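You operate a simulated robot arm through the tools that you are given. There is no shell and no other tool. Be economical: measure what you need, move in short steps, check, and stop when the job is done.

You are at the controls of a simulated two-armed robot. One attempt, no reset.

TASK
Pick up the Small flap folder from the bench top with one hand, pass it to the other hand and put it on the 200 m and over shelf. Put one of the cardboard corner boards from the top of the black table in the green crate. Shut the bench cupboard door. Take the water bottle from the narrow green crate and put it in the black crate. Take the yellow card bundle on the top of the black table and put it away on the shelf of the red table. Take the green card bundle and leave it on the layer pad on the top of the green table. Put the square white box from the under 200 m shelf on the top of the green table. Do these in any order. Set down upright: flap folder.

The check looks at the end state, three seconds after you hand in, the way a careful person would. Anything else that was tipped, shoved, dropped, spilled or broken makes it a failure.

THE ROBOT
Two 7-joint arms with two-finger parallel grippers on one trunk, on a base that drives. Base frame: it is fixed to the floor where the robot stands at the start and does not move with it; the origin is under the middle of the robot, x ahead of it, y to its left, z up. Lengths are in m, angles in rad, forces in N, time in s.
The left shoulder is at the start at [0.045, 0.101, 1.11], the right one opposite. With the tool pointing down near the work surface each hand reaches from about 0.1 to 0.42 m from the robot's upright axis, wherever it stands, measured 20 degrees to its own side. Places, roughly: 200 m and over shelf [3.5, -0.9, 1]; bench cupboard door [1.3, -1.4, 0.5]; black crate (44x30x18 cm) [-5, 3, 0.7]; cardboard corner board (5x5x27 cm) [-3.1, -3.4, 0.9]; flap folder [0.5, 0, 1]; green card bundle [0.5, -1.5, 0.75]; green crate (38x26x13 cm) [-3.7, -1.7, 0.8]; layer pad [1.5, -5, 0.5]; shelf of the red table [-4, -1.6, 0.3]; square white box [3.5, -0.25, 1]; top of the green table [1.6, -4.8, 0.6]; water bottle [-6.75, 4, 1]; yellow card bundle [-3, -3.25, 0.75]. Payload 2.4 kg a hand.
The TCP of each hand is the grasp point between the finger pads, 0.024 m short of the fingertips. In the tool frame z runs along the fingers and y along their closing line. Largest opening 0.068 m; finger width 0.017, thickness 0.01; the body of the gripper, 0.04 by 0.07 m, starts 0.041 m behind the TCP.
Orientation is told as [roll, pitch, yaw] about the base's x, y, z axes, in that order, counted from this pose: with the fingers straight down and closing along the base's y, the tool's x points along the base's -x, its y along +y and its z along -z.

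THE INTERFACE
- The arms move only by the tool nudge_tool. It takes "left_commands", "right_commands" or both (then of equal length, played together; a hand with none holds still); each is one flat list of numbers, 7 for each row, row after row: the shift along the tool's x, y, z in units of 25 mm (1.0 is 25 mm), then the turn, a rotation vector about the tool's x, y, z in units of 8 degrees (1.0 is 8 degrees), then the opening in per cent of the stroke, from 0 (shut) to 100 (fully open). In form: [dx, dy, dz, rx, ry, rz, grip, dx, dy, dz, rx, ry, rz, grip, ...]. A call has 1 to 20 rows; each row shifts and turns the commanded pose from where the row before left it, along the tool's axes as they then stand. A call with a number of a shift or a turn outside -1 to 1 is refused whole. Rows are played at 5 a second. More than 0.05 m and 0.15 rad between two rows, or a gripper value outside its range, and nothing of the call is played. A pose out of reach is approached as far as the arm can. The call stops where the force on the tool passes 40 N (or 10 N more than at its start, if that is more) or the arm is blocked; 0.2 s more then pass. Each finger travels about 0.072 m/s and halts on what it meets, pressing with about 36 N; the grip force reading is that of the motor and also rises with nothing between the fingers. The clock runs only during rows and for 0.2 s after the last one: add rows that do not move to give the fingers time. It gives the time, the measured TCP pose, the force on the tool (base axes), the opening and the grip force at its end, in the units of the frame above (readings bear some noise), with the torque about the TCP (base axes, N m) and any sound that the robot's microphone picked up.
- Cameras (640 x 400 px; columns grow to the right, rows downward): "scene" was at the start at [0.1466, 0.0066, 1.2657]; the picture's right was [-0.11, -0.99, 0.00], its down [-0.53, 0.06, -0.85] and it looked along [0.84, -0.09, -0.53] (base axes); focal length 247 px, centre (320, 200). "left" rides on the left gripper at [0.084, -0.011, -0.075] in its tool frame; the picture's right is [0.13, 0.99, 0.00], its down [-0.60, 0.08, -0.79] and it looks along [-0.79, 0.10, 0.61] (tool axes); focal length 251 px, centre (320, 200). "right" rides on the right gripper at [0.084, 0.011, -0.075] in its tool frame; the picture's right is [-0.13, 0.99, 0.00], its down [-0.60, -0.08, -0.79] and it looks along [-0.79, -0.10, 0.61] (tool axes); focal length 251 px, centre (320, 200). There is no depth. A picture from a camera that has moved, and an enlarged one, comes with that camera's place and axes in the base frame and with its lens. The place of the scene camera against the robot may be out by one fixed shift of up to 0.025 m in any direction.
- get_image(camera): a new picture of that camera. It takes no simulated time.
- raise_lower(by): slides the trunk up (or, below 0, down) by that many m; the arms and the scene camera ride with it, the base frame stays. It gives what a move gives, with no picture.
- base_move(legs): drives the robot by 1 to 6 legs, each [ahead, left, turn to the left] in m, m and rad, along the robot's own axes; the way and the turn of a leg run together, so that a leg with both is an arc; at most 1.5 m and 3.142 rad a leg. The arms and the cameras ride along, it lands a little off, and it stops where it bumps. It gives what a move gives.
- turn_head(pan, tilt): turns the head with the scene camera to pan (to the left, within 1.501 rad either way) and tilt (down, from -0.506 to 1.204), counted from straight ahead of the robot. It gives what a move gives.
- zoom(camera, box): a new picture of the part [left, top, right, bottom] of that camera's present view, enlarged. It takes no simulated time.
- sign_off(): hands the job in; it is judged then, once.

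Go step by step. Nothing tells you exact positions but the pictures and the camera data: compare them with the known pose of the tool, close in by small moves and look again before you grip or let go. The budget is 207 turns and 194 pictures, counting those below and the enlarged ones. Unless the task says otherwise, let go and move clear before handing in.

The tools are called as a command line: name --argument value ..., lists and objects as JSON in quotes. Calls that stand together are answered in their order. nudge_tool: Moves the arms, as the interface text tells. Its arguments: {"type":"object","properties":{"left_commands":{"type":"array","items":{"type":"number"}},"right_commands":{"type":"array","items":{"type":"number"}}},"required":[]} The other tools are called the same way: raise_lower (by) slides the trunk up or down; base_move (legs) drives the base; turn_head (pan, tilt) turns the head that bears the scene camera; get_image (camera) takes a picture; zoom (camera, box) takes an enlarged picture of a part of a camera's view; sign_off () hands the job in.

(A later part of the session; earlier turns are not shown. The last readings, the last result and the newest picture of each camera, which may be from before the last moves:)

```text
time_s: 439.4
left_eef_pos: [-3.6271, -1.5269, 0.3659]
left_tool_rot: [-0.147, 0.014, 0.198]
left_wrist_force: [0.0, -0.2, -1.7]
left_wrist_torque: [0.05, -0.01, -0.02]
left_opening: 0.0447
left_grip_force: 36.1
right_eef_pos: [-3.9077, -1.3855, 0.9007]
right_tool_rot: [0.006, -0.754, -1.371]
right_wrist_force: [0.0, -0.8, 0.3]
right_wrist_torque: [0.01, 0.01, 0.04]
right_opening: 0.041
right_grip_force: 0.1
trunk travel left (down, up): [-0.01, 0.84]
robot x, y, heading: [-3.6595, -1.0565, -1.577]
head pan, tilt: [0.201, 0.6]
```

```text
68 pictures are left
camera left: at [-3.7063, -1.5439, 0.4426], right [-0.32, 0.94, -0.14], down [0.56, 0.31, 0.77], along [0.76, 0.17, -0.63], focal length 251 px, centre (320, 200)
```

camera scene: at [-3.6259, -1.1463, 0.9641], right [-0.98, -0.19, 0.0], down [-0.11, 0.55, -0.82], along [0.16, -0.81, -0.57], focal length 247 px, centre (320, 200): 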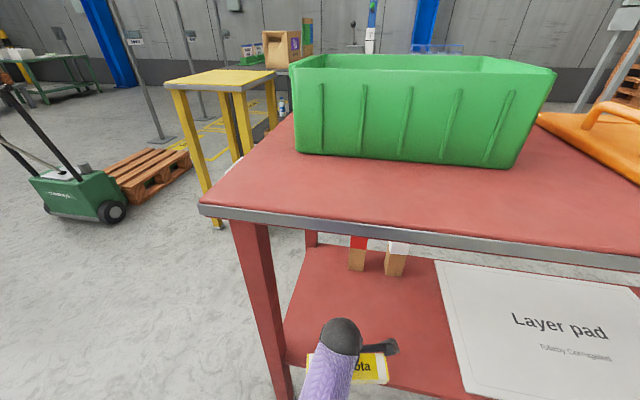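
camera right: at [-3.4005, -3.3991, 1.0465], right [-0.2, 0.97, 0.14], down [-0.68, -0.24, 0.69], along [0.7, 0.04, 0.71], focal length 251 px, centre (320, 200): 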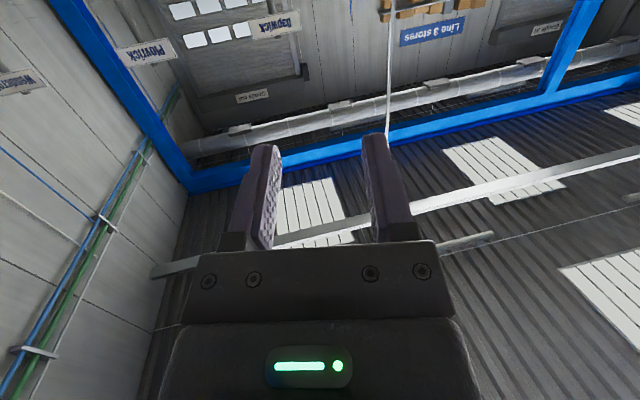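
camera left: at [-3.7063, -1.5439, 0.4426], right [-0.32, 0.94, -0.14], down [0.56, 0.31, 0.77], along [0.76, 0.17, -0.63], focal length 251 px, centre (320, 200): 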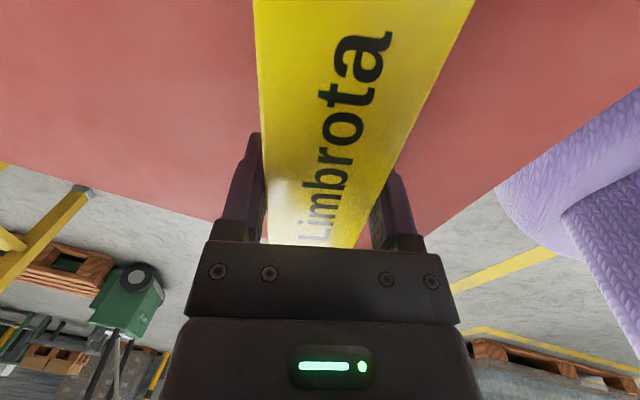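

From two views the shelf is nearer z≈0.27. I'm continuing down in steps, watching the force.

nudge_tool --left_commands '[0, 0, 0.4, 0, 0, 0, 0, 0, 0, 0.4, 0, 0, 0, 0, 0, 0.05, 0, 0, 0, 0, 0]'

nudge_tool --left_commands '[0, 0, 0.2, 0, 0, 0, 0, 0, 0, 0.2, 0, 0, 0, 0, 0, 0, 0, 0, 0, 0, 0]'

nudge_tool --left_commands '[0, 0, 0.2, 0, 0, 0, 0, 0, 0, 0.2, 0, 0, 0, 0, 0, 0, 0, 0, 0, 0, 0]'

```text
time_s: 440.2
left_eef_pos: [-3.6262, -1.5301, 0.3484]
left_tool_rot: [-0.153, 0.014, 0.198]
left_wrist_force: [-0.3, 0.0, 25.0]
left_wrist_torque: [0.44, 0.35, -0.14]
left_opening: 0.0444
left_grip_force: 36.5
right_eef_pos: [-3.9066, -1.3854, 0.9022]
right_tool_rot: [0.005, -0.757, -1.37]
right_wrist_force: [0.6, -0.2, 0.3]
right_wrist_torque: [0.01, 0.03, -0.03]
right_opening: 0.041
right_grip_force: 0.0
trunk travel left (down, up): [-0.01, 0.84]
robot x, y, heading: [-3.6561, -1.0608, -1.575]
head pan, tilt: [0.201, 0.6]
```

```text
time_s: 440.5
left_eef_pos: [-3.6257, -1.5312, 0.348]
left_tool_rot: [-0.151, 0.012, 0.199]
left_wrist_force: [3.8, 15.8, 38.6]
left_wrist_torque: [1.29, 0.01, -0.12]
left_opening: 0.0449
left_grip_force: 36.2
right_eef_pos: [-3.9077, -1.3828, 0.9023]
right_tool_rot: [0.005, -0.759, -1.371]
right_wrist_force: [-0.4, -0.4, 0.0]
right_wrist_torque: [0.0, 0.0, -0.01]
right_opening: 0.041
right_grip_force: 0.0
trunk travel left (down, up): [-0.01, 0.84]
robot x, y, heading: [-3.6576, -1.0554, -1.576]
head pan, tilt: [0.201, 0.6]
stopped in row 1 (left hand): the force on the tool passed its limit at 49 N (the readings are from after the stop); the commanded pose is now the measured one
```

```text
time_s: 440.8
left_eef_pos: [-3.6262, -1.5316, 0.3481]
left_tool_rot: [-0.15, 0.011, 0.197]
left_wrist_force: [4.7, 19.0, 42.1]
left_wrist_torque: [1.57, 0.08, -0.19]
left_opening: 0.0449
left_grip_force: 35.5
right_eef_pos: [-3.9075, -1.3835, 0.9019]
right_tool_rot: [0.007, -0.758, -1.369]
right_wrist_force: [-0.1, 1.7, -0.4]
right_wrist_torque: [0.01, 0.0, 0.01]
right_opening: 0.0407
right_grip_force: 0.1
trunk travel left (down, up): [-0.01, 0.84]
robot x, y, heading: [-3.6565, -1.0574, -1.575]
head pan, tilt: [0.201, 0.6]
stopped in row 1 (left hand): the force on the tool passed its limit at 58 N (the readings are from after the stop); the commanded pose is now the measured one
```

Contact: the shelf is at about z=0.32. I'm relieving the pressure, opening, and lifting off.

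nudge_tool --left_commands '[0, 0, -0.1, 0, 0, 0, 0, 0, 0, 0, 0, 0, 0, 0]'

nudge_tool --left_commands '[0, 0, 0, 0, 0, 0, 80, 0, 0, 0, 0, 0, 0, 95, 0, 0, 0, 0, 0, 0, 95, 0, 0, -0.8, 0, 0, 0, 95, 0, 0, -0.8, 0, 0, 0, 95, 0, 0, -0.8, 0, 0, 0, 95, 0, 0, 0, 0, 0, 0, 95]'

get_image --camera "left"

```text
time_s: 441.4
left_eef_pos: [-3.626, -1.5316, 0.3487]
left_tool_rot: [-0.15, 0.013, 0.198]
left_wrist_force: [1.7, 7.5, 19.4]
left_wrist_torque: [0.66, 0.04, -0.03]
left_opening: 0.0446
left_grip_force: 36.0
right_eef_pos: [-3.9058, -1.3848, 0.9016]
right_tool_rot: [0.006, -0.756, -1.37]
right_wrist_force: [-0.4, 0.3, 1.5]
right_wrist_torque: [-0.02, -0.01, 0.0]
right_opening: 0.0408
right_grip_force: 0.0
trunk travel left (down, up): [-0.01, 0.84]
robot x, y, heading: [-3.6544, -1.0581, -1.579]
head pan, tilt: [0.201, 0.6]
```

```text
time_s: 443.0
left_eef_pos: [-3.6276, -1.5224, 0.4066]
left_tool_rot: [-0.147, 0.01, 0.198]
left_wrist_force: [1.2, 0.2, -0.9]
left_wrist_torque: [-0.02, 0.0, 0.02]
left_opening: 0.0645
left_grip_force: 0.0
right_eef_pos: [-3.9067, -1.3868, 0.9001]
right_tool_rot: [0.007, -0.756, -1.369]
right_wrist_force: [-0.3, 0.2, 0.2]
right_wrist_torque: [-0.01, 0.0, -0.03]
right_opening: 0.0407
right_grip_force: 0.1
trunk travel left (down, up): [-0.01, 0.84]
robot x, y, heading: [-3.6553, -1.0575, -1.576]
head pan, tilt: [0.201, 0.6]
```

```text
67 pictures are left
camera left: at [-3.708, -1.5389, 0.4838], right [-0.32, 0.94, -0.14], down [0.56, 0.31, 0.77], along [0.76, 0.16, -0.63], focal length 251 px, centre (320, 200)
```

left: 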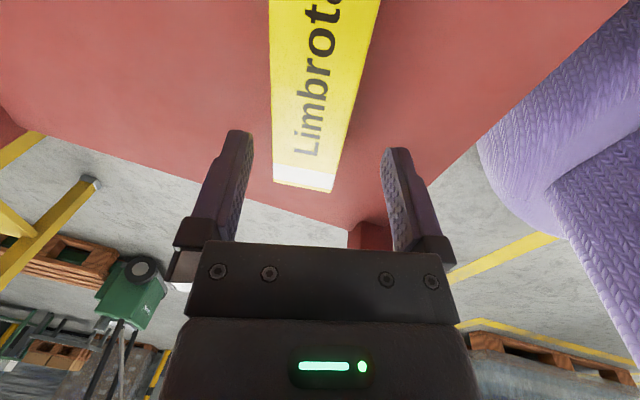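

The yellow bundle lies fully on the shelf. I'm backing out, raising, and driving back to the black table's west side for the corner board.

nudge_tool --left_commands '[0, 0, -0.8, 0, 0, 0, 95, 0, 0, -0.4, 0, 0, 0, 95]'

base_move --legs '[[-0.4, 0, 0]]'

raise_lower --by 0.4

base_move --legs '[[0, -1.0, 0], [0, -0.7, 0], [1.3, 0, 0], [0.75, 0, 0], [0, 0, 1.57]]'

turn_head --pan 0.0 --tilt 0.6

get_image --camera "scene"

```text
time_s: 443.6
left_eef_pos: [-3.627, -1.5188, 0.4377]
left_tool_rot: [-0.15, 0.01, 0.197]
left_wrist_force: [0.7, 0.8, -0.5]
left_wrist_torque: [-0.01, 0.03, 0.03]
left_opening: 0.0644
left_grip_force: 0.1
right_eef_pos: [-3.907, -1.3857, 0.9007]
right_tool_rot: [0.008, -0.755, -1.369]
right_wrist_force: [-0.4, 0.0, -0.7]
right_wrist_torque: [0.0, -0.01, 0.02]
right_opening: 0.041
right_grip_force: 0.1
trunk travel left (down, up): [-0.01, 0.84]
robot x, y, heading: [-3.6563, -1.0573, -1.577]
head pan, tilt: [0.201, 0.6]
```

```text
time_s: 446.1
left_eef_pos: [-3.6244, -1.1217, 0.436]
left_tool_rot: [-0.148, 0.011, 0.194]
left_wrist_force: [1.0, 1.0, 0.4]
left_wrist_torque: [-0.01, -0.01, 0.0]
left_opening: 0.0646
left_grip_force: 0.1
right_eef_pos: [-3.9051, -0.9892, 0.9001]
right_tool_rot: [0.006, -0.755, -1.373]
right_wrist_force: [-0.4, -0.6, -0.1]
right_wrist_torque: [-0.03, 0.02, 0.02]
right_opening: 0.041
right_grip_force: 0.0
trunk travel left (down, up): [-0.01, 0.84]
robot x, y, heading: [-3.655, -0.658, -1.577]
head pan, tilt: [0.201, 0.6]
```

```text
time_s: 449.9
left_eef_pos: [-3.6241, -1.1201, 0.8386]
left_tool_rot: [-0.152, 0.013, 0.196]
left_wrist_force: [0.3, -0.9, 0.0]
left_wrist_torque: [-0.01, -0.01, -0.02]
left_opening: 0.0645
left_grip_force: 0.1
right_eef_pos: [-3.9038, -0.9875, 1.3002]
right_tool_rot: [0.006, -0.755, -1.372]
right_wrist_force: [-0.1, -0.1, 0.2]
right_wrist_torque: [-0.04, -0.01, -0.02]
right_opening: 0.0407
right_grip_force: 0.1
trunk travel left (down, up): [-0.41, 0.44]
robot x, y, heading: [-3.6516, -0.6613, -1.578]
head pan, tilt: [0.201, 0.6]
```

```text
time_s: 472.0
left_eef_pos: [-4.8909, -2.6952, 0.8389]
left_tool_rot: [-0.152, 0.012, 1.728]
left_wrist_force: [-0.8, -0.9, 0.3]
left_wrist_torque: [0.01, 0.0, 0.0]
left_opening: 0.0647
left_grip_force: 0.1
right_eef_pos: [-5.0326, -2.9695, 1.3012]
right_tool_rot: [0.008, -0.754, 0.164]
right_wrist_force: [0.5, 0.3, 0.2]
right_wrist_torque: [0.0, -0.01, 0.0]
right_opening: 0.0408
right_grip_force: 0.0
trunk travel left (down, up): [-0.41, 0.44]
robot x, y, heading: [-5.3502, -2.7023, -0.048]
head pan, tilt: [0.201, 0.6]
```

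```text
time_s: 472.7
left_eef_pos: [-4.8917, -2.6959, 0.8394]
left_tool_rot: [-0.152, 0.014, 1.729]
left_wrist_force: [0.7, 0.2, 0.9]
left_wrist_torque: [-0.01, 0.0, 0.01]
left_opening: 0.0646
left_grip_force: 0.1
right_eef_pos: [-5.0331, -2.9701, 1.3021]
right_tool_rot: [0.008, -0.755, 0.162]
right_wrist_force: [0.4, -0.7, 0.4]
right_wrist_torque: [-0.01, -0.01, 0.02]
right_opening: 0.0408
right_grip_force: 0.0
trunk travel left (down, up): [-0.41, 0.44]
robot x, y, heading: [-5.3492, -2.7054, -0.048]
head pan, tilt: [0.0, 0.6]
```

```text
66 pictures are left
camera scene: at [-5.2188, -2.6961, 1.3474], right [-0.05, -1.0, 0.0], down [-0.56, 0.03, -0.82], along [0.82, -0.04, -0.57], focal length 247 px, centre (320, 200)
```

scene: 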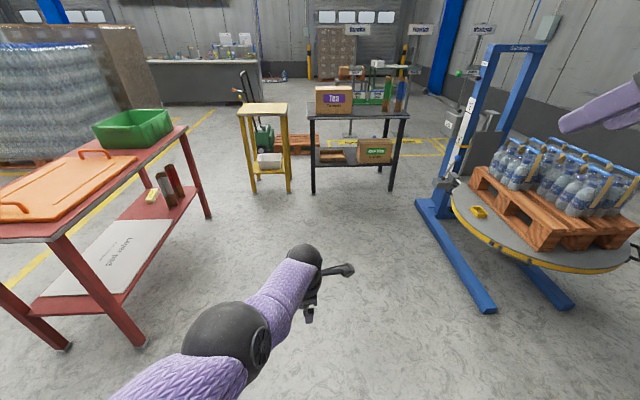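

The yellow bundle is visible on the red table's shelf. I'm turning the left hand level and forward for the corner board here in open space.

nudge_tool --left_commands '[0, 0, 0, -0.54, 0, 0, 60, 0, 0, 0, -0.54, 0, 0, 60, 0, 0, 0, 0, 0, 1, 60, 0, 0, 0, 0, 0, 1, 60, 0, 0, 0, 0, 0, 1, 60, 0, 0, 0, 0, 0, 1, 60, 0, 0, 0, 0, 0, 1, 60, 0, 0, 0, 0, 0, 1, 60, 0, 0, 0, 0, 0, 1, 60, 0, 0, 0, 0, 0, 1, 60, 0, 0, 0, 0, 0, 1, 60, 0, 0, 0, 0, 0, 1, 60, 0, 0, 0, 0, 0, 1, 60, 0, 0, 0, 0, 0, 0.25, 60, 0, 0, 0, 0, 0, 0, 60]'

nudge_tool --left_commands '[-0.83, 0, -0.43, 0, -0.93, 0, 60, -0.88, 0, -0.32, 0, -0.93, 0, 60, -0.92, 0, -0.19, 0, -0.93, 0, 60, -0.93, 0, -0.08, 0, -0.93, 0, 60, -0.93, 0, 0.05, 0, -0.93, 0, 60, -0.91, 0, 0.16, 0, -0.93, 0, 60, -0.88, 0, 0.29, 0, -0.93, 0, 60, -0.85, 0, 0.39, 0, -0.93, 0, 60, -0.78, 0, 0.51, 0, -0.93, 0, 60, -0.71, 0, 0.6, 0, -0.93, 0, 60, 0, 0, 0, 0, 0, 0, 60]'

get_image --camera "scene"

```text
time_s: 475.9
left_eef_pos: [-4.9071, -2.6877, 0.846]
left_tool_rot: [-0.013, -0.002, 0.158]
left_wrist_force: [-0.4, 0.5, 0.6]
left_wrist_torque: [0.01, 0.0, 0.02]
left_opening: 0.0407
left_grip_force: 0.0
left hand out of reach, approached as far as the arm can: row 1
right_eef_pos: [-5.0332, -2.9692, 1.3011]
right_tool_rot: [0.005, -0.756, 0.161]
right_wrist_force: [-0.3, 1.2, -0.5]
right_wrist_torque: [-0.03, 0.03, 0.03]
right_opening: 0.0407
right_grip_force: 0.1
trunk travel left (down, up): [-0.41, 0.44]
robot x, y, heading: [-5.3494, -2.7046, -0.046]
head pan, tilt: [0.0, 0.6]
```

```text
time_s: 478.3
left_eef_pos: [-4.7456, -2.5689, 0.9318]
left_tool_rot: [-0.034, -1.233, 0.192]
left_wrist_force: [-0.5, 0.4, -1.0]
left_wrist_torque: [-0.03, -0.02, -0.02]
left_opening: 0.0407
left_grip_force: 0.1
left hand out of reach, approached as far as the arm can: row 7, 8, 9, 10
right_eef_pos: [-5.0333, -2.9702, 1.3014]
right_tool_rot: [0.006, -0.755, 0.16]
right_wrist_force: [-0.4, 0.3, 0.4]
right_wrist_torque: [0.03, -0.01, 0.01]
right_opening: 0.0409
right_grip_force: 0.0
trunk travel left (down, up): [-0.41, 0.44]
robot x, y, heading: [-5.349, -2.7064, -0.048]
head pan, tilt: [0.0, 0.6]
```

```text
65 pictures are left
camera scene: at [-5.2188, -2.696, 1.3474], right [-0.05, -1.0, 0.0], down [-0.56, 0.03, -0.82], along [0.82, -0.04, -0.57], focal length 247 px, centre (320, 200)
```

scene: 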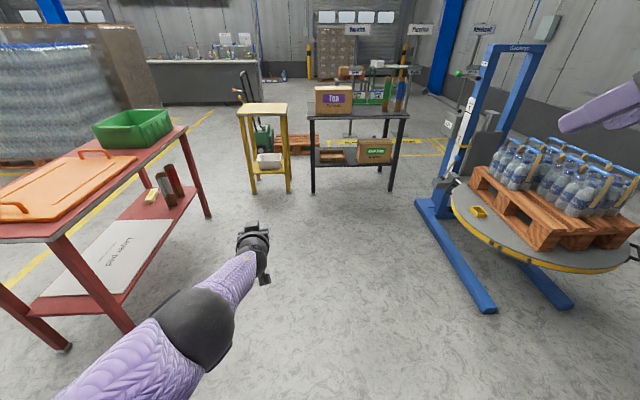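

The left arm extends well now. I'm shifting it a little right and yawing, then driving nearer with the robot turned slightly right to stay clear of the lift.

nudge_tool --left_commands '[0, -1, 0, 0, 0, 0, 60, 0, -1, 0, 0, 0, 0, 60, 0, -1, 0, 0, 0, 0, 60, 0, -1, 0, 0, 0, 0, 60, 0, 0, 0, -0.755, 0, -0.265, 60, 0, 0, 0, -0.755, 0, -0.265, 60, 0, 0, 0, 0, 0, 0, 60]'

base_move --legs '[[1.2, -0.28, 0], [0, 0, -0.25]]'

get_image --camera "scene"

```text
time_s: 479.9
left_eef_pos: [-4.7549, -2.5818, 0.9477]
left_tool_rot: [-0.038, -1.232, 0.421]
left_wrist_force: [1.2, 0.2, -0.2]
left_wrist_torque: [-0.01, -0.01, -0.02]
left_opening: 0.0408
left_grip_force: 0.1
left hand out of reach, approached as far as the arm can: row 1, 2, 3, 4, 5, 6
right_eef_pos: [-5.0334, -2.97, 1.3013]
right_tool_rot: [0.009, -0.757, 0.161]
right_wrist_force: [0.9, -0.2, 0.7]
right_wrist_torque: [0.05, 0.01, -0.02]
right_opening: 0.041
right_grip_force: 0.0
trunk travel left (down, up): [-0.41, 0.44]
robot x, y, heading: [-5.3495, -2.7051, -0.046]
head pan, tilt: [0.0, 0.6]
```

```text
time_s: 487.1
left_eef_pos: [-3.5396, -3.1065, 0.9475]
left_tool_rot: [-0.036, -1.233, 0.139]
left_wrist_force: [-0.4, -1.2, 0.3]
left_wrist_torque: [0.0, 0.01, 0.0]
left_opening: 0.0406
left_grip_force: 0.0
right_eef_pos: [-3.9131, -3.404, 1.3006]
right_tool_rot: [0.006, -0.756, -0.117]
right_wrist_force: [-0.3, 0.5, -0.2]
right_wrist_torque: [-0.02, -0.01, -0.03]
right_opening: 0.0406
right_grip_force: 0.0
trunk travel left (down, up): [-0.41, 0.44]
robot x, y, heading: [-4.1465, -3.0632, -0.324]
head pan, tilt: [0.0, 0.6]
```

```text
64 pictures are left
camera scene: at [-4.0201, -3.0842, 1.3474], right [-0.32, -0.95, 0.0], down [-0.54, 0.18, -0.82], along [0.78, -0.26, -0.57], focal length 247 px, centre (320, 200)
```

scene: 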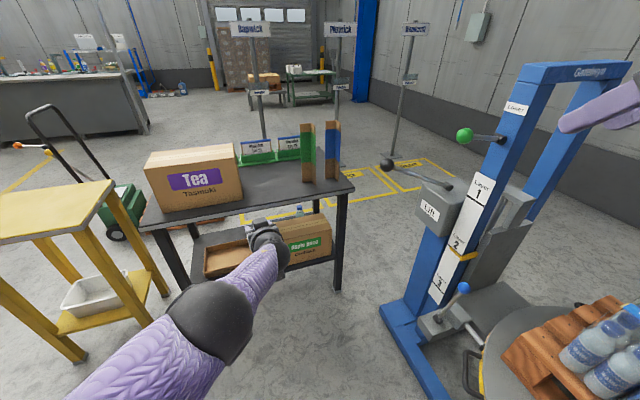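

I'll turn the robot further right so its body stays north of the lift, counter-rotate the hand, and move to a pre-grasp spot 12 cm before the board's flange.

base_move --legs '[[0, 0, -0.276]]'

nudge_tool --left_commands '[0, 0, 0, -0.94, 0, -0.33, 60, 0, 0, 0, -0.94, 0, -0.33, 60, 0, 0, 0, 0, 0, 0, 60]'

base_move --legs '[[0.33, 0.11, 0]]'

turn_head --pan 0.35 --tilt 0.6

get_image --camera "scene"

get_image --camera "left"

```text
time_s: 488.4
left_eef_pos: [-3.5759, -3.271, 0.9467]
left_tool_rot: [-0.035, -1.233, -0.138]
left_wrist_force: [-0.4, -0.6, -0.1]
left_wrist_torque: [-0.03, -0.02, 0.01]
left_opening: 0.0408
left_grip_force: 0.0
right_eef_pos: [-4.0162, -3.4539, 1.301]
right_tool_rot: [0.008, -0.754, -0.397]
right_wrist_force: [-0.6, -0.2, -0.2]
right_wrist_torque: [0.0, -0.04, -0.02]
right_opening: 0.0406
right_grip_force: 0.1
trunk travel left (down, up): [-0.41, 0.44]
robot x, y, heading: [-4.1436, -3.0619, -0.604]
head pan, tilt: [0.0, 0.6]
```

```text
time_s: 489.2
left_eef_pos: [-3.5816, -3.2453, 0.9579]
left_tool_rot: [-0.035, -1.23, 0.139]
left_wrist_force: [-0.7, 0.3, 0.4]
left_wrist_torque: [-0.01, -0.02, -0.01]
left_opening: 0.0408
left_grip_force: 0.1
left hand out of reach, approached as far as the arm can: row 1, 2
right_eef_pos: [-4.0149, -3.4534, 1.3008]
right_tool_rot: [0.008, -0.758, -0.396]
right_wrist_force: [-0.6, -0.4, 0.3]
right_wrist_torque: [0.0, 0.02, -0.01]
right_opening: 0.0404
right_grip_force: 0.1
trunk travel left (down, up): [-0.41, 0.44]
robot x, y, heading: [-4.1467, -3.0609, -0.603]
head pan, tilt: [0.0, 0.6]
```

```text
time_s: 491.5
left_eef_pos: [-3.2338, -3.3423, 0.9576]
left_tool_rot: [-0.034, -1.229, 0.149]
left_wrist_force: [-0.2, -0.2, -0.2]
left_wrist_torque: [0.03, -0.01, 0.0]
left_opening: 0.0407
left_grip_force: 0.0
right_eef_pos: [-3.6646, -3.5564, 1.3015]
right_tool_rot: [0.006, -0.756, -0.385]
right_wrist_force: [-0.5, -0.5, 0.8]
right_wrist_torque: [0.01, -0.01, -0.01]
right_opening: 0.0409
right_grip_force: 0.1
trunk travel left (down, up): [-0.41, 0.44]
robot x, y, heading: [-3.7996, -3.1659, -0.595]
head pan, tilt: [0.0, 0.6]
```

```text
time_s: 492.4
left_eef_pos: [-3.2334, -3.3421, 0.9578]
left_tool_rot: [-0.034, -1.229, 0.148]
left_wrist_force: [-0.6, 0.0, 0.2]
left_wrist_torque: [-0.04, 0.0, 0.04]
left_opening: 0.0407
left_grip_force: 0.1
right_eef_pos: [-3.6654, -3.5556, 1.3012]
right_tool_rot: [0.007, -0.755, -0.386]
right_wrist_force: [-0.2, -0.3, -0.4]
right_wrist_torque: [0.01, -0.01, 0.0]
right_opening: 0.0407
right_grip_force: 0.1
trunk travel left (down, up): [-0.41, 0.44]
robot x, y, heading: [-3.7984, -3.164, -0.594]
head pan, tilt: [0.351, 0.6]
```

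```text
63 pictures are left
camera scene: at [-3.6754, -3.1879, 1.3474], right [-0.24, -0.97, 0.0], down [-0.55, 0.14, -0.82], along [0.8, -0.2, -0.57], focal length 247 px, centre (320, 200)
```

scene: 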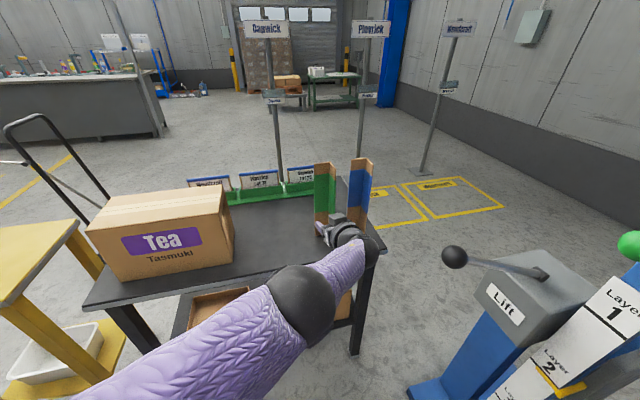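

```text
62 pictures are left
camera left: at [-3.3292, -3.3661, 0.9032], right [-0.16, 0.98, -0.13], down [-0.55, 0.02, 0.83], along [0.82, 0.2, 0.54], focal length 251 px, centre (320, 200)
```

left: 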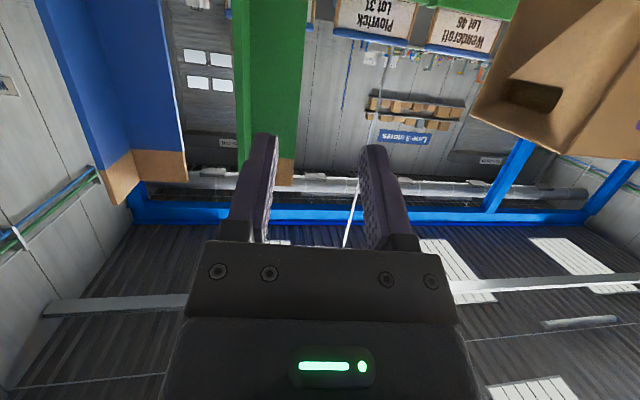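

The left camera shows the green board's flange at y≈-3.39; my hand is about 7 cm too far left. I'm shifting sideways first.

base_move --legs '[[0.049, -0.053, 0]]'

get_image --camera "left"

```text
time_s: 493.4
left_eef_pos: [-3.2249, -3.4139, 0.9563]
left_tool_rot: [-0.03, -1.228, 0.145]
left_wrist_force: [1.0, -0.7, 0.6]
left_wrist_torque: [-0.01, 0.0, 0.01]
left_opening: 0.0409
left_grip_force: 0.2
right_eef_pos: [-3.6559, -3.6269, 1.3013]
right_tool_rot: [0.008, -0.755, -0.387]
right_wrist_force: [0.6, -0.3, -0.3]
right_wrist_torque: [-0.01, 0.03, 0.0]
right_opening: 0.0409
right_grip_force: 0.1
trunk travel left (down, up): [-0.41, 0.44]
robot x, y, heading: [-3.7885, -3.2387, -0.592]
head pan, tilt: [0.351, 0.6]
```

```text
61 pictures are left
camera left: at [-3.3197, -3.4375, 0.9029], right [-0.16, 0.98, -0.13], down [-0.55, 0.02, 0.83], along [0.82, 0.2, 0.54], focal length 251 px, centre (320, 200)
```

left: 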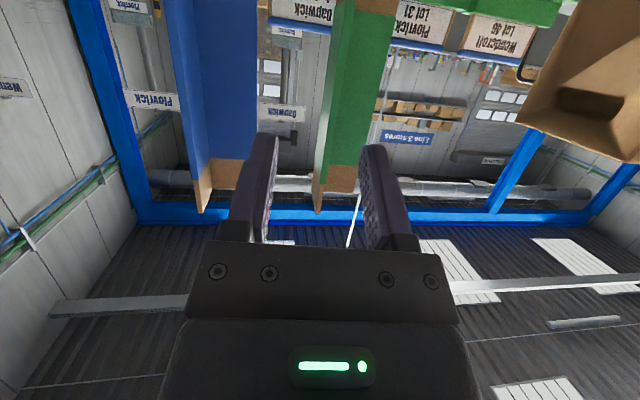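

zoom --camera "left" --box '[240, 0, 420, 220]'

```text
1.82 times, centred on (330, 110) of left
camera zoom: at [-3.3197, -3.4375, 0.9029], right [-0.16, 0.98, -0.13], down [-0.55, 0.02, 0.83], along [0.82, 0.2, 0.54], focal length 457 px, centre (302, 364)
```

zoom: 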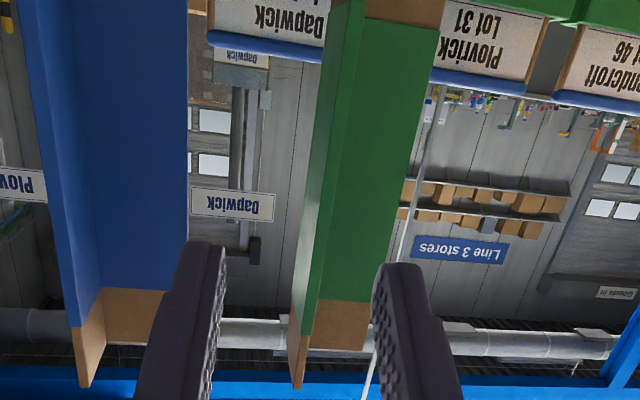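

The board's flange is at about (-3.085, -3.381), and my fingers straddle its line. I'm advancing 8 cm and looking.

base_move --legs '[[0.06, 0.064, 0]]'

zoom --camera "left" --box '[200, 0, 440, 260]'

```text
time_s: 494.5
left_eef_pos: [-3.139, -3.3932, 0.9566]
left_tool_rot: [-0.035, -1.225, 0.148]
left_wrist_force: [0.2, 0.1, 0.3]
left_wrist_torque: [-0.01, 0.0, 0.0]
left_opening: 0.0408
left_grip_force: 0.0
right_eef_pos: [-3.571, -3.608, 1.3012]
right_tool_rot: [0.008, -0.755, -0.386]
right_wrist_force: [-0.3, 0.4, -0.7]
right_wrist_torque: [-0.03, 0.02, -0.01]
right_opening: 0.0407
right_grip_force: 0.0
trunk travel left (down, up): [-0.41, 0.44]
robot x, y, heading: [-3.7055, -3.2162, -0.593]
head pan, tilt: [0.351, 0.6]
```

```text
1.54 times, centred on (320, 130) of left
camera zoom: at [-3.2341, -3.4172, 0.9028], right [-0.16, 0.98, -0.13], down [-0.55, 0.03, 0.83], along [0.82, 0.2, 0.53], focal length 387 px, centre (320, 308)
```

zoom: 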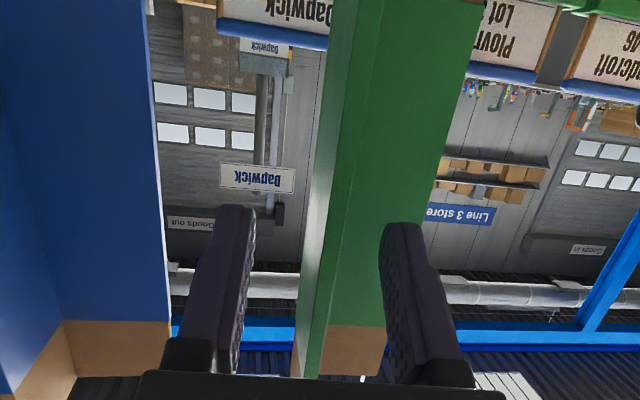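

The flange is centred between the fingers. I'm advancing the last 3.5 cm and closing.

base_move --legs '[[0.026, 0.023, 0]]'

zoom --camera "left" --box '[200, 0, 440, 260]'

```text
time_s: 495.3
left_eef_pos: [-3.1051, -3.3872, 0.9574]
left_tool_rot: [-0.035, -1.226, 0.148]
left_wrist_force: [0.3, -0.3, 0.5]
left_wrist_torque: [0.01, -0.01, -0.02]
left_opening: 0.0406
left_grip_force: 0.0
right_eef_pos: [-3.5346, -3.6014, 1.3006]
right_tool_rot: [0.006, -0.754, -0.387]
right_wrist_force: [0.4, -0.3, 0.0]
right_wrist_torque: [0.0, 0.0, 0.04]
right_opening: 0.0408
right_grip_force: 0.0
trunk travel left (down, up): [-0.41, 0.44]
robot x, y, heading: [-3.67, -3.2101, -0.595]
head pan, tilt: [0.351, 0.6]
```

```text
1.54 times, centred on (320, 130) of left
camera zoom: at [-3.1992, -3.4116, 0.9028], right [-0.16, 0.98, -0.13], down [-0.55, 0.03, 0.83], along [0.82, 0.2, 0.53], focal length 387 px, centre (320, 308)
```

zoom: 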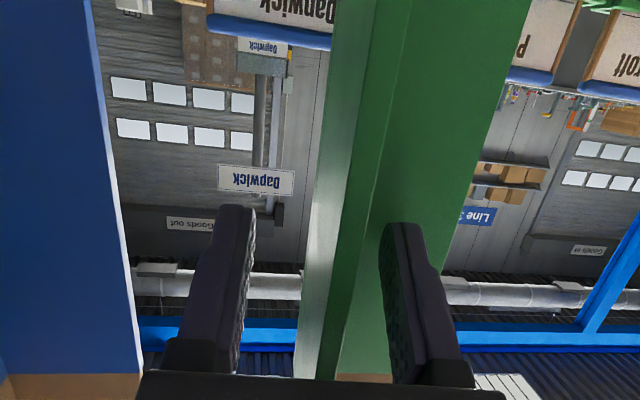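

The flange's edge is centred between the pads. Closing.

nudge_tool --left_commands '[0, 0, 0, 0, 0, 0, 35, 0, 0, 0, 0, 0, 0, 0, 0, 0, 0, 0, 0, 0, 0, 0, 0, 0, 0, 0, 0, 0]'

get_image --camera "scene"

```text
time_s: 496.3
left_eef_pos: [-3.1047, -3.3879, 0.9577]
left_tool_rot: [-0.035, -1.228, 0.149]
left_wrist_force: [0.0, 0.4, 1.8]
left_wrist_torque: [0.19, 0.0, -0.02]
left_opening: 0.005
left_grip_force: 27.9
right_eef_pos: [-3.5368, -3.6005, 1.3016]
right_tool_rot: [0.007, -0.756, -0.386]
right_wrist_force: [0.2, -0.4, -0.4]
right_wrist_torque: [0.02, 0.0, -0.01]
right_opening: 0.0408
right_grip_force: 0.1
trunk travel left (down, up): [-0.41, 0.44]
robot x, y, heading: [-3.6693, -3.2102, -0.594]
head pan, tilt: [0.351, 0.6]
```

```text
57 pictures are left
camera scene: at [-3.5461, -3.2333, 1.3474], right [-0.24, -0.97, 0.0], down [-0.55, 0.14, -0.83], along [0.8, -0.2, -0.56], focal length 247 px, centre (320, 200)
```

scene: 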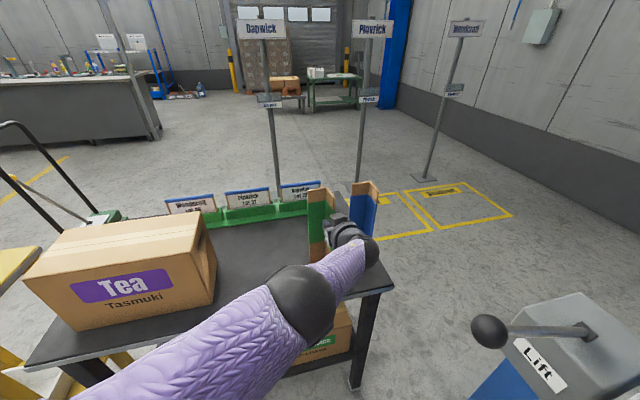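

Gripped (5 mm thick). I'm lifting straight up with the trunk, then backing off along the approach line.

raise_lower --by 0.32

get_image --camera "scene"

```text
time_s: 499.5
left_eef_pos: [-3.1048, -3.3859, 1.3056]
left_tool_rot: [-0.149, -1.264, 0.254]
left_wrist_force: [0.3, 0.4, -0.4]
left_wrist_torque: [-0.01, 0.04, -0.03]
left_opening: 0.0049
left_grip_force: 27.7
right_eef_pos: [-3.5359, -3.6013, 1.6202]
right_tool_rot: [0.006, -0.756, -0.386]
right_wrist_force: [0.4, -0.7, 0.3]
right_wrist_torque: [0.0, 0.02, 0.01]
right_opening: 0.0408
right_grip_force: 0.0
trunk travel left (down, up): [-0.73, 0.12]
robot x, y, heading: [-3.6717, -3.2094, -0.6]
head pan, tilt: [0.351, 0.6]
```

```text
56 pictures are left
camera scene: at [-3.5619, -3.2227, 1.668], right [-0.24, -0.97, 0.0], down [-0.55, 0.14, -0.82], along [0.8, -0.2, -0.57], focal length 247 px, centre (320, 200)
```

scene: 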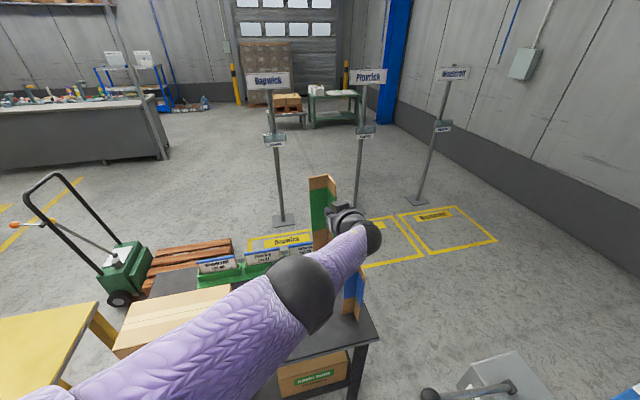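

The green board is lifted clean and the blue one still stands. I'm backing away, then rolling and lowering the hand so that the board becomes level, crosswise beneath it.

base_move --legs '[[-0.7, 0, 0]]'

nudge_tool --left_commands '[0, 0, 0, 0, 0, -1, 0, 0, 0, 0, 0, 0, -1, 0, 0, 0, 0, 0, 0, -1, 0, 0, 0, 0, 0, 0, -1, 0, 0, 0, 0, 0, 0, -1, 0, 0, 0, 0, 0, 0, -1, 0, 0, 0, 0, 0, 0, -1, 0, 0, 0, 0, 0, 0, -1, 0, 0, 0, 0, 0, 0, -1, 0, 0, 0, 0, 0, 0, -1, 0, 0, 0, 0, 0, 0, -1, 0, 0, 0, 0, 0, 0, -0.25, 0, 0, 0, 0, 0, 0, 0, 0]'

get_image --camera "scene"

```text
time_s: 503.2
left_eef_pos: [-3.6711, -3.0073, 1.3066]
left_tool_rot: [-0.149, -1.264, 0.245]
left_wrist_force: [-1.2, 0.3, -0.3]
left_wrist_torque: [0.02, -0.01, -0.05]
left_opening: 0.0048
left_grip_force: 28.1
right_eef_pos: [-4.1042, -3.2178, 1.6209]
right_tool_rot: [0.007, -0.756, -0.396]
right_wrist_force: [0.2, -1.2, 0.5]
right_wrist_torque: [-0.01, 0.03, 0.02]
right_opening: 0.0408
right_grip_force: 0.1
trunk travel left (down, up): [-0.73, 0.12]
robot x, y, heading: [-4.232, -2.8242, -0.607]
head pan, tilt: [0.351, 0.6]
```

```text
time_s: 506.1
left_eef_pos: [-3.679, -3.0028, 1.3046]
left_tool_rot: [-1.266, 0.045, 1.674]
left_wrist_force: [0.1, 0.2, -0.5]
left_wrist_torque: [0.03, 0.06, -0.01]
left_opening: 0.0045
left_grip_force: 27.6
left hand out of reach, approached as far as the arm can: row 11
right_eef_pos: [-4.1043, -3.218, 1.6209]
right_tool_rot: [0.007, -0.756, -0.396]
right_wrist_force: [-0.4, 0.3, 0.6]
right_wrist_torque: [0.0, -0.04, 0.03]
right_opening: 0.0409
right_grip_force: 0.0
trunk travel left (down, up): [-0.73, 0.12]
robot x, y, heading: [-4.2312, -2.824, -0.607]
head pan, tilt: [0.351, 0.6]
```

```text
55 pictures are left
camera scene: at [-4.1265, -2.8393, 1.6681], right [-0.25, -0.97, 0.0], down [-0.55, 0.14, -0.82], along [0.8, -0.21, -0.57], focal length 247 px, centre (320, 200)
```

scene: 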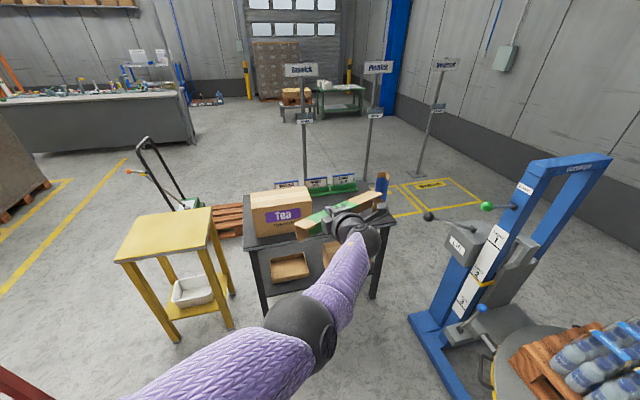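

The board is now crosswise. I'm pitching the hand down to vertical while drawing it back.

nudge_tool --left_commands '[0, 0.26, -0.65, -1, 0, 0, 0, 0, 0.35, -0.61, -1, 0, 0, 0, 0, 0.43, -0.55, -1, 0, 0, 0, 0, 0.5, -0.49, -1, 0, 0, 0, 0, 0.57, -0.41, -1, 0, 0, 0, 0, 0.62, -0.33, -1, 0, 0, 0, 0, 0.66, -0.24, -1, 0, 0, 0, 0, 0.68, -0.15, -1, 0, 0, 0, 0, 0.7, -0.05, -1, 0, 0, 0, 0, 0, 0, 0, 1, 0, 0, 0, 0, 0, 0, 1, 0, 0, 0, 0, 0, 0, 0, 0, 0]'

get_image --camera "scene"

get_image --camera "left"

```text
time_s: 508.6
left_eef_pos: [-3.8338, -3.0226, 1.2906]
left_tool_rot: [-0.012, 0.323, 1.672]
left_wrist_force: [0.0, 0.7, -1.4]
left_wrist_torque: [0.03, 0.02, -0.01]
left_opening: 0.0048
left_grip_force: 28.3
right_eef_pos: [-4.104, -3.219, 1.6213]
right_tool_rot: [0.005, -0.755, -0.396]
right_wrist_force: [-0.2, 0.4, -0.3]
right_wrist_torque: [-0.02, -0.02, 0.02]
right_opening: 0.0406
right_grip_force: 0.1
trunk travel left (down, up): [-0.73, 0.12]
robot x, y, heading: [-4.2334, -2.8275, -0.602]
head pan, tilt: [0.351, 0.6]
```

```text
54 pictures are left
camera scene: at [-4.1263, -2.8394, 1.6681], right [-0.25, -0.97, 0.0], down [-0.55, 0.14, -0.82], along [0.8, -0.21, -0.57], focal length 247 px, centre (320, 200)
```

scene: 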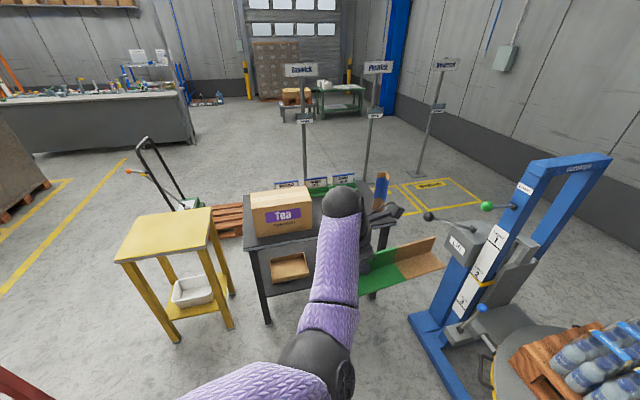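

```text
53 pictures are left
camera left: at [-3.8166, -3.0772, 1.3888], right [-0.97, -0.23, 0.03], down [-0.17, 0.81, 0.56], along [-0.15, 0.54, -0.83], focal length 251 px, centre (320, 200)
```

left: 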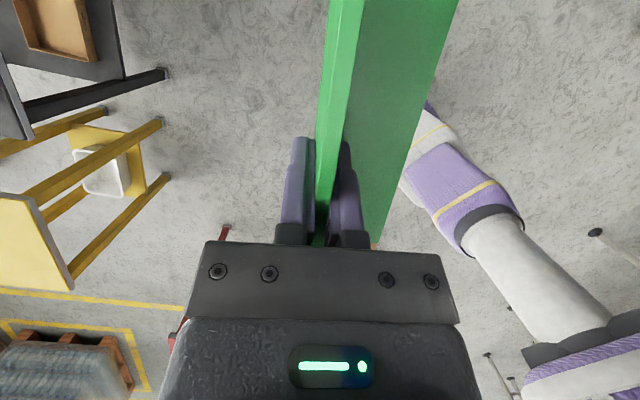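

The board hangs level under the hand. I'm squaring the hand's yaw, turning the robot north and approaching the red table's south side.

nudge_tool --left_commands '[0, 0, 0, -0.266, 0, 0.797, 0, 0, 0, 0, -0.266, 0, 0.797, 0, 0, 0, 0, -0.266, 0, 0.797, 0, 0, 0, 0, -0.266, 0, 0.797, 0, 0, 0, 0, -0.266, 0, 0.797, 0, 0, 0, 0, -0.266, 0, 0.797, 0, 0, 0, 0, 0, 0, 0, 0]'

base_move --legs '[[0, 0, 2.172], [0.42, -0.55, 0]]'

turn_head --pan 0.0 --tilt 0.85

get_image --camera "scene"

```text
time_s: 510.2
left_eef_pos: [-3.8339, -3.0205, 1.2905]
left_tool_rot: [-0.01, 0.316, 0.967]
left_wrist_force: [0.5, 0.0, -1.3]
left_wrist_torque: [0.04, -0.02, 0.05]
left_opening: 0.0044
left_grip_force: 28.2
right_eef_pos: [-4.1036, -3.2179, 1.6214]
right_tool_rot: [0.006, -0.756, -0.397]
right_wrist_force: [0.5, -1.0, -0.1]
right_wrist_torque: [0.01, 0.01, 0.02]
right_opening: 0.0408
right_grip_force: 0.1
trunk travel left (down, up): [-0.73, 0.12]
robot x, y, heading: [-4.2319, -2.8254, -0.603]
head pan, tilt: [0.351, 0.6]
```

```text
time_s: 519.3
left_eef_pos: [-3.7694, -1.956, 1.2902]
left_tool_rot: [-0.008, 0.316, -3.111]
left_wrist_force: [-0.1, -0.2, 0.4]
left_wrist_torque: [0.02, 0.01, -0.02]
left_opening: 0.0047
left_grip_force: 27.7
right_eef_pos: [-3.4502, -2.0568, 1.6205]
right_tool_rot: [0.009, -0.755, 1.807]
right_wrist_force: [-0.6, 0.4, 0.4]
right_wrist_torque: [0.0, -0.01, 0.0]
right_opening: 0.0406
right_grip_force: 0.1
trunk travel left (down, up): [-0.73, 0.12]
robot x, y, heading: [-3.6919, -2.3969, 1.596]
head pan, tilt: [0.351, 0.6]
```

```text
time_s: 520.1
left_eef_pos: [-3.7702, -1.955, 1.2902]
left_tool_rot: [-0.009, 0.316, -3.111]
left_wrist_force: [0.4, 0.1, -1.1]
left_wrist_torque: [0.0, 0.04, 0.01]
left_opening: 0.0047
left_grip_force: 27.5
right_eef_pos: [-3.4503, -2.0568, 1.6209]
right_tool_rot: [0.006, -0.756, 1.806]
right_wrist_force: [-0.5, -0.5, 0.0]
right_wrist_torque: [0.02, -0.03, 0.02]
right_opening: 0.0406
right_grip_force: 0.1
trunk travel left (down, up): [-0.73, 0.12]
robot x, y, heading: [-3.6918, -2.3928, 1.6]
head pan, tilt: [0.0, 0.85]
```

```text
52 pictures are left
camera scene: at [-3.6784, -2.2886, 1.6472], right [1.0, 0.03, 0.0], down [0.02, -0.75, -0.66], along [-0.02, 0.66, -0.75], focal length 247 px, centre (320, 200)
```

scene: 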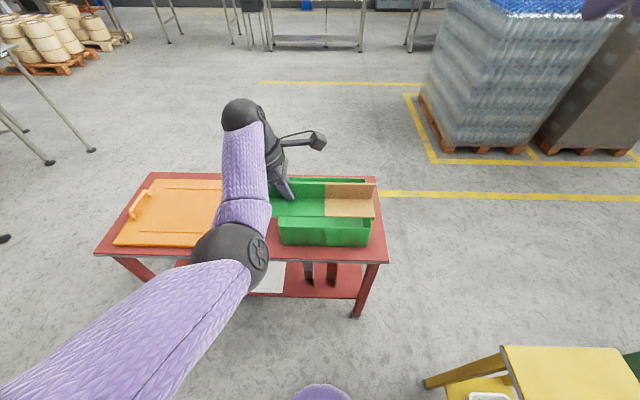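

I see the crate; I'm driving 0.25 m closer and looking through the left camera from above.

base_move --legs '[[0.25, -0.02, -0.03]]'

get_image --camera "left"

get_image --camera "scene"

```text
time_s: 521.9
left_eef_pos: [-3.7437, -1.7107, 1.2899]
left_tool_rot: [-0.009, 0.315, -3.138]
left_wrist_force: [0.8, -0.6, -1.7]
left_wrist_torque: [0.01, 0.05, 0.02]
left_opening: 0.0047
left_grip_force: 27.3
right_eef_pos: [-3.426, -1.8199, 1.6203]
right_tool_rot: [0.009, -0.756, 1.783]
right_wrist_force: [0.0, -0.1, 0.1]
right_wrist_torque: [0.0, -0.02, -0.01]
right_opening: 0.0406
right_grip_force: 0.1
trunk travel left (down, up): [-0.73, 0.12]
robot x, y, heading: [-3.6734, -2.1541, 1.573]
head pan, tilt: [0.0, 0.85]
```

```text
51 pictures are left
camera left: at [-3.6847, -1.7013, 1.3877], right [0.13, -0.99, 0.03], down [-0.82, -0.09, 0.56], along [-0.56, -0.1, -0.82], focal length 251 px, centre (320, 200)
```

left: 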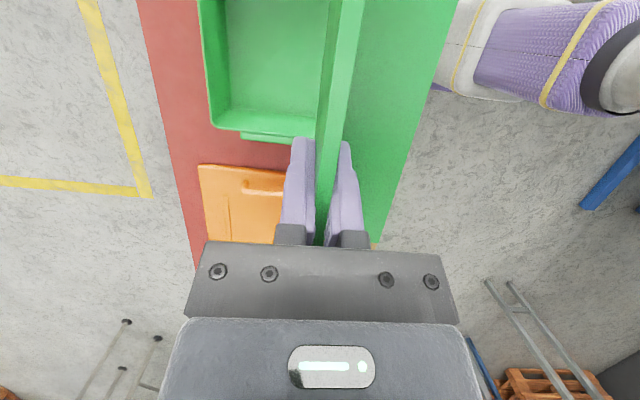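

```text
50 pictures are left
camera scene: at [-3.6597, -2.0458, 1.6471], right [1.0, 0.0, 0.0], down [0.0, -0.75, -0.66], along [0.0, 0.66, -0.75], focal length 247 px, centre (320, 200)
```

scene: 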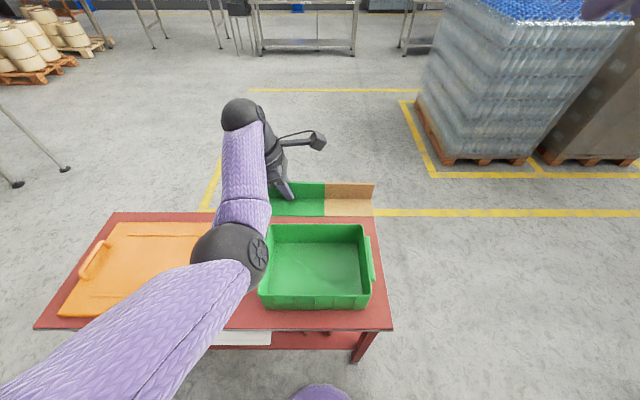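

Crate inside spans about x -3.83 to -3.52, y -1.775 to -1.55; board would occupy x -3.81 to -3.54. I'm extending 3.5–4 cm forward and lowering part of the way.

nudge_tool --left_commands '[0, -0.8, 0, 0, 0, 0, 0, 0, -0.8, 0, 0, 0, 0, 0, 0, 0, 0, 0, 0, 0, 0]'

raise_lower --by -0.29

get_image --camera "left"

get_image --camera "scene"

```text
time_s: 522.7
left_eef_pos: [-3.7437, -1.6753, 1.2916]
left_tool_rot: [-0.01, 0.318, -3.136]
left_wrist_force: [-0.1, -0.3, -1.3]
left_wrist_torque: [-0.01, 0.03, 0.0]
left_opening: 0.0049
left_grip_force: 28.0
left hand out of reach, approached as far as the arm can: row 2
right_eef_pos: [-3.4257, -1.8215, 1.6209]
right_tool_rot: [0.007, -0.755, 1.783]
right_wrist_force: [0.4, -0.3, -0.3]
right_wrist_torque: [0.01, 0.0, -0.01]
right_opening: 0.0406
right_grip_force: 0.0
trunk travel left (down, up): [-0.73, 0.12]
robot x, y, heading: [-3.6734, -2.1486, 1.575]
head pan, tilt: [0.0, 0.85]
```

```text
time_s: 525.6
left_eef_pos: [-3.7435, -1.6749, 1.0017]
left_tool_rot: [-0.01, 0.315, -3.138]
left_wrist_force: [0.5, -0.4, 0.0]
left_wrist_torque: [0.01, 0.04, 0.01]
left_opening: 0.0048
left_grip_force: 27.9
right_eef_pos: [-3.4259, -1.8223, 1.3311]
right_tool_rot: [0.007, -0.755, 1.781]
right_wrist_force: [0.4, 0.5, -0.3]
right_wrist_torque: [-0.01, 0.0, -0.03]
right_opening: 0.0408
right_grip_force: 0.1
trunk travel left (down, up): [-0.44, 0.41]
robot x, y, heading: [-3.6713, -2.1526, 1.575]
head pan, tilt: [0.0, 0.85]
```

```text
49 pictures are left
camera left: at [-3.6851, -1.6651, 1.099], right [0.13, -0.99, 0.03], down [-0.82, -0.09, 0.56], along [-0.56, -0.1, -0.82], focal length 251 px, centre (320, 200)
```

left: 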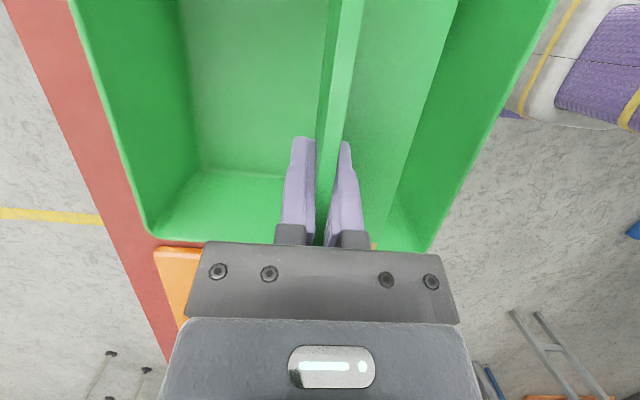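

```text
48 pictures are left
camera scene: at [-3.6599, -2.0311, 1.3567], right [1.0, 0.0, 0.0], down [0.0, -0.75, -0.66], along [0.0, 0.66, -0.75], focal length 247 px, centre (320, 200)
```

scene: 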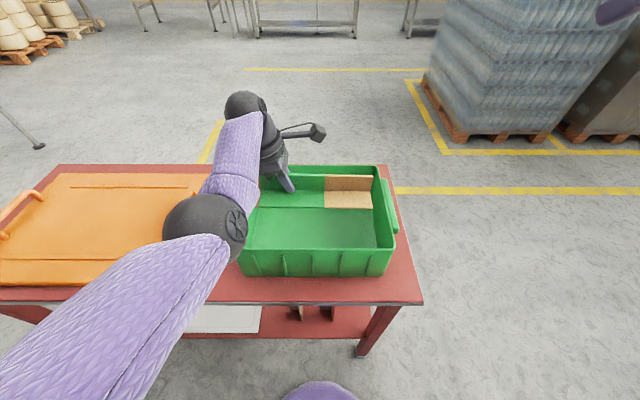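

The board hangs inside the crate's outline with about 3 cm to spare at each end. I'm lowering into the crate.

raise_lower --by -0.11

get_image --camera "scene"

```text
time_s: 527.1
left_eef_pos: [-3.7435, -1.6752, 0.8912]
left_tool_rot: [-0.009, 0.317, -3.139]
left_wrist_force: [0.3, -0.3, -0.3]
left_wrist_torque: [-0.01, 0.03, -0.04]
left_opening: 0.0048
left_grip_force: 27.7
right_eef_pos: [-3.4251, -1.8217, 1.2205]
right_tool_rot: [0.008, -0.755, 1.781]
right_wrist_force: [0.4, -0.2, -0.1]
right_wrist_torque: [0.0, 0.03, 0.03]
right_opening: 0.0405
right_grip_force: 0.0
trunk travel left (down, up): [-0.33, 0.52]
robot x, y, heading: [-3.6736, -2.1516, 1.572]
head pan, tilt: [0.0, 0.85]
```

```text
47 pictures are left
camera scene: at [-3.66, -2.0147, 1.2459], right [1.0, 0.0, 0.0], down [0.0, -0.75, -0.66], along [0.0, 0.66, -0.75], focal length 247 px, centre (320, 200)
```

scene: 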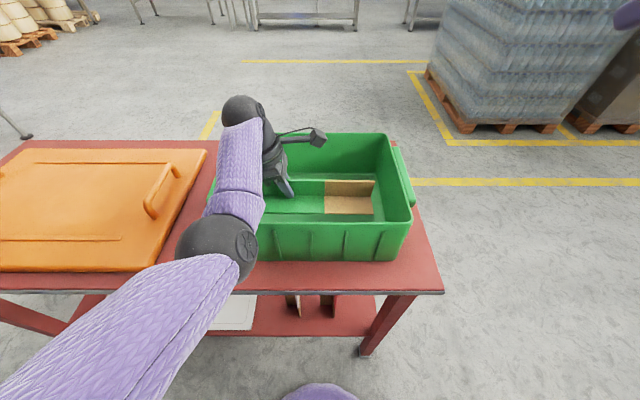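

raise_lower --by -0.02

raise_lower --by -0.012

```text
time_s: 527.7
left_eef_pos: [-3.7424, -1.675, 0.8703]
left_tool_rot: [-0.01, 0.317, -3.138]
left_wrist_force: [0.5, -0.4, -1.9]
left_wrist_torque: [-0.02, 0.04, 0.02]
left_opening: 0.0046
left_grip_force: 27.6
right_eef_pos: [-3.4259, -1.8214, 1.2009]
right_tool_rot: [0.007, -0.755, 1.78]
right_wrist_force: [0.3, -0.4, -0.1]
right_wrist_torque: [-0.01, -0.02, 0.04]
right_opening: 0.0406
right_grip_force: 0.1
trunk travel left (down, up): [-0.31, 0.54]
robot x, y, heading: [-3.6709, -2.1504, 1.58]
head pan, tilt: [0.0, 0.85]
```

```text
time_s: 528.3
left_eef_pos: [-3.7432, -1.6737, 0.8601]
left_tool_rot: [-0.009, 0.318, -3.138]
left_wrist_force: [-0.2, -0.1, -0.9]
left_wrist_torque: [0.0, 0.04, 0.0]
left_opening: 0.0044
left_grip_force: 27.7
right_eef_pos: [-3.4261, -1.8214, 1.1888]
right_tool_rot: [0.006, -0.758, 1.782]
right_wrist_force: [0.4, -0.8, 0.0]
right_wrist_torque: [-0.02, -0.01, -0.02]
right_opening: 0.0408
right_grip_force: 0.1
trunk travel left (down, up): [-0.298, 0.552]
robot x, y, heading: [-3.6743, -2.1508, 1.575]
head pan, tilt: [0.0, 0.85]
```

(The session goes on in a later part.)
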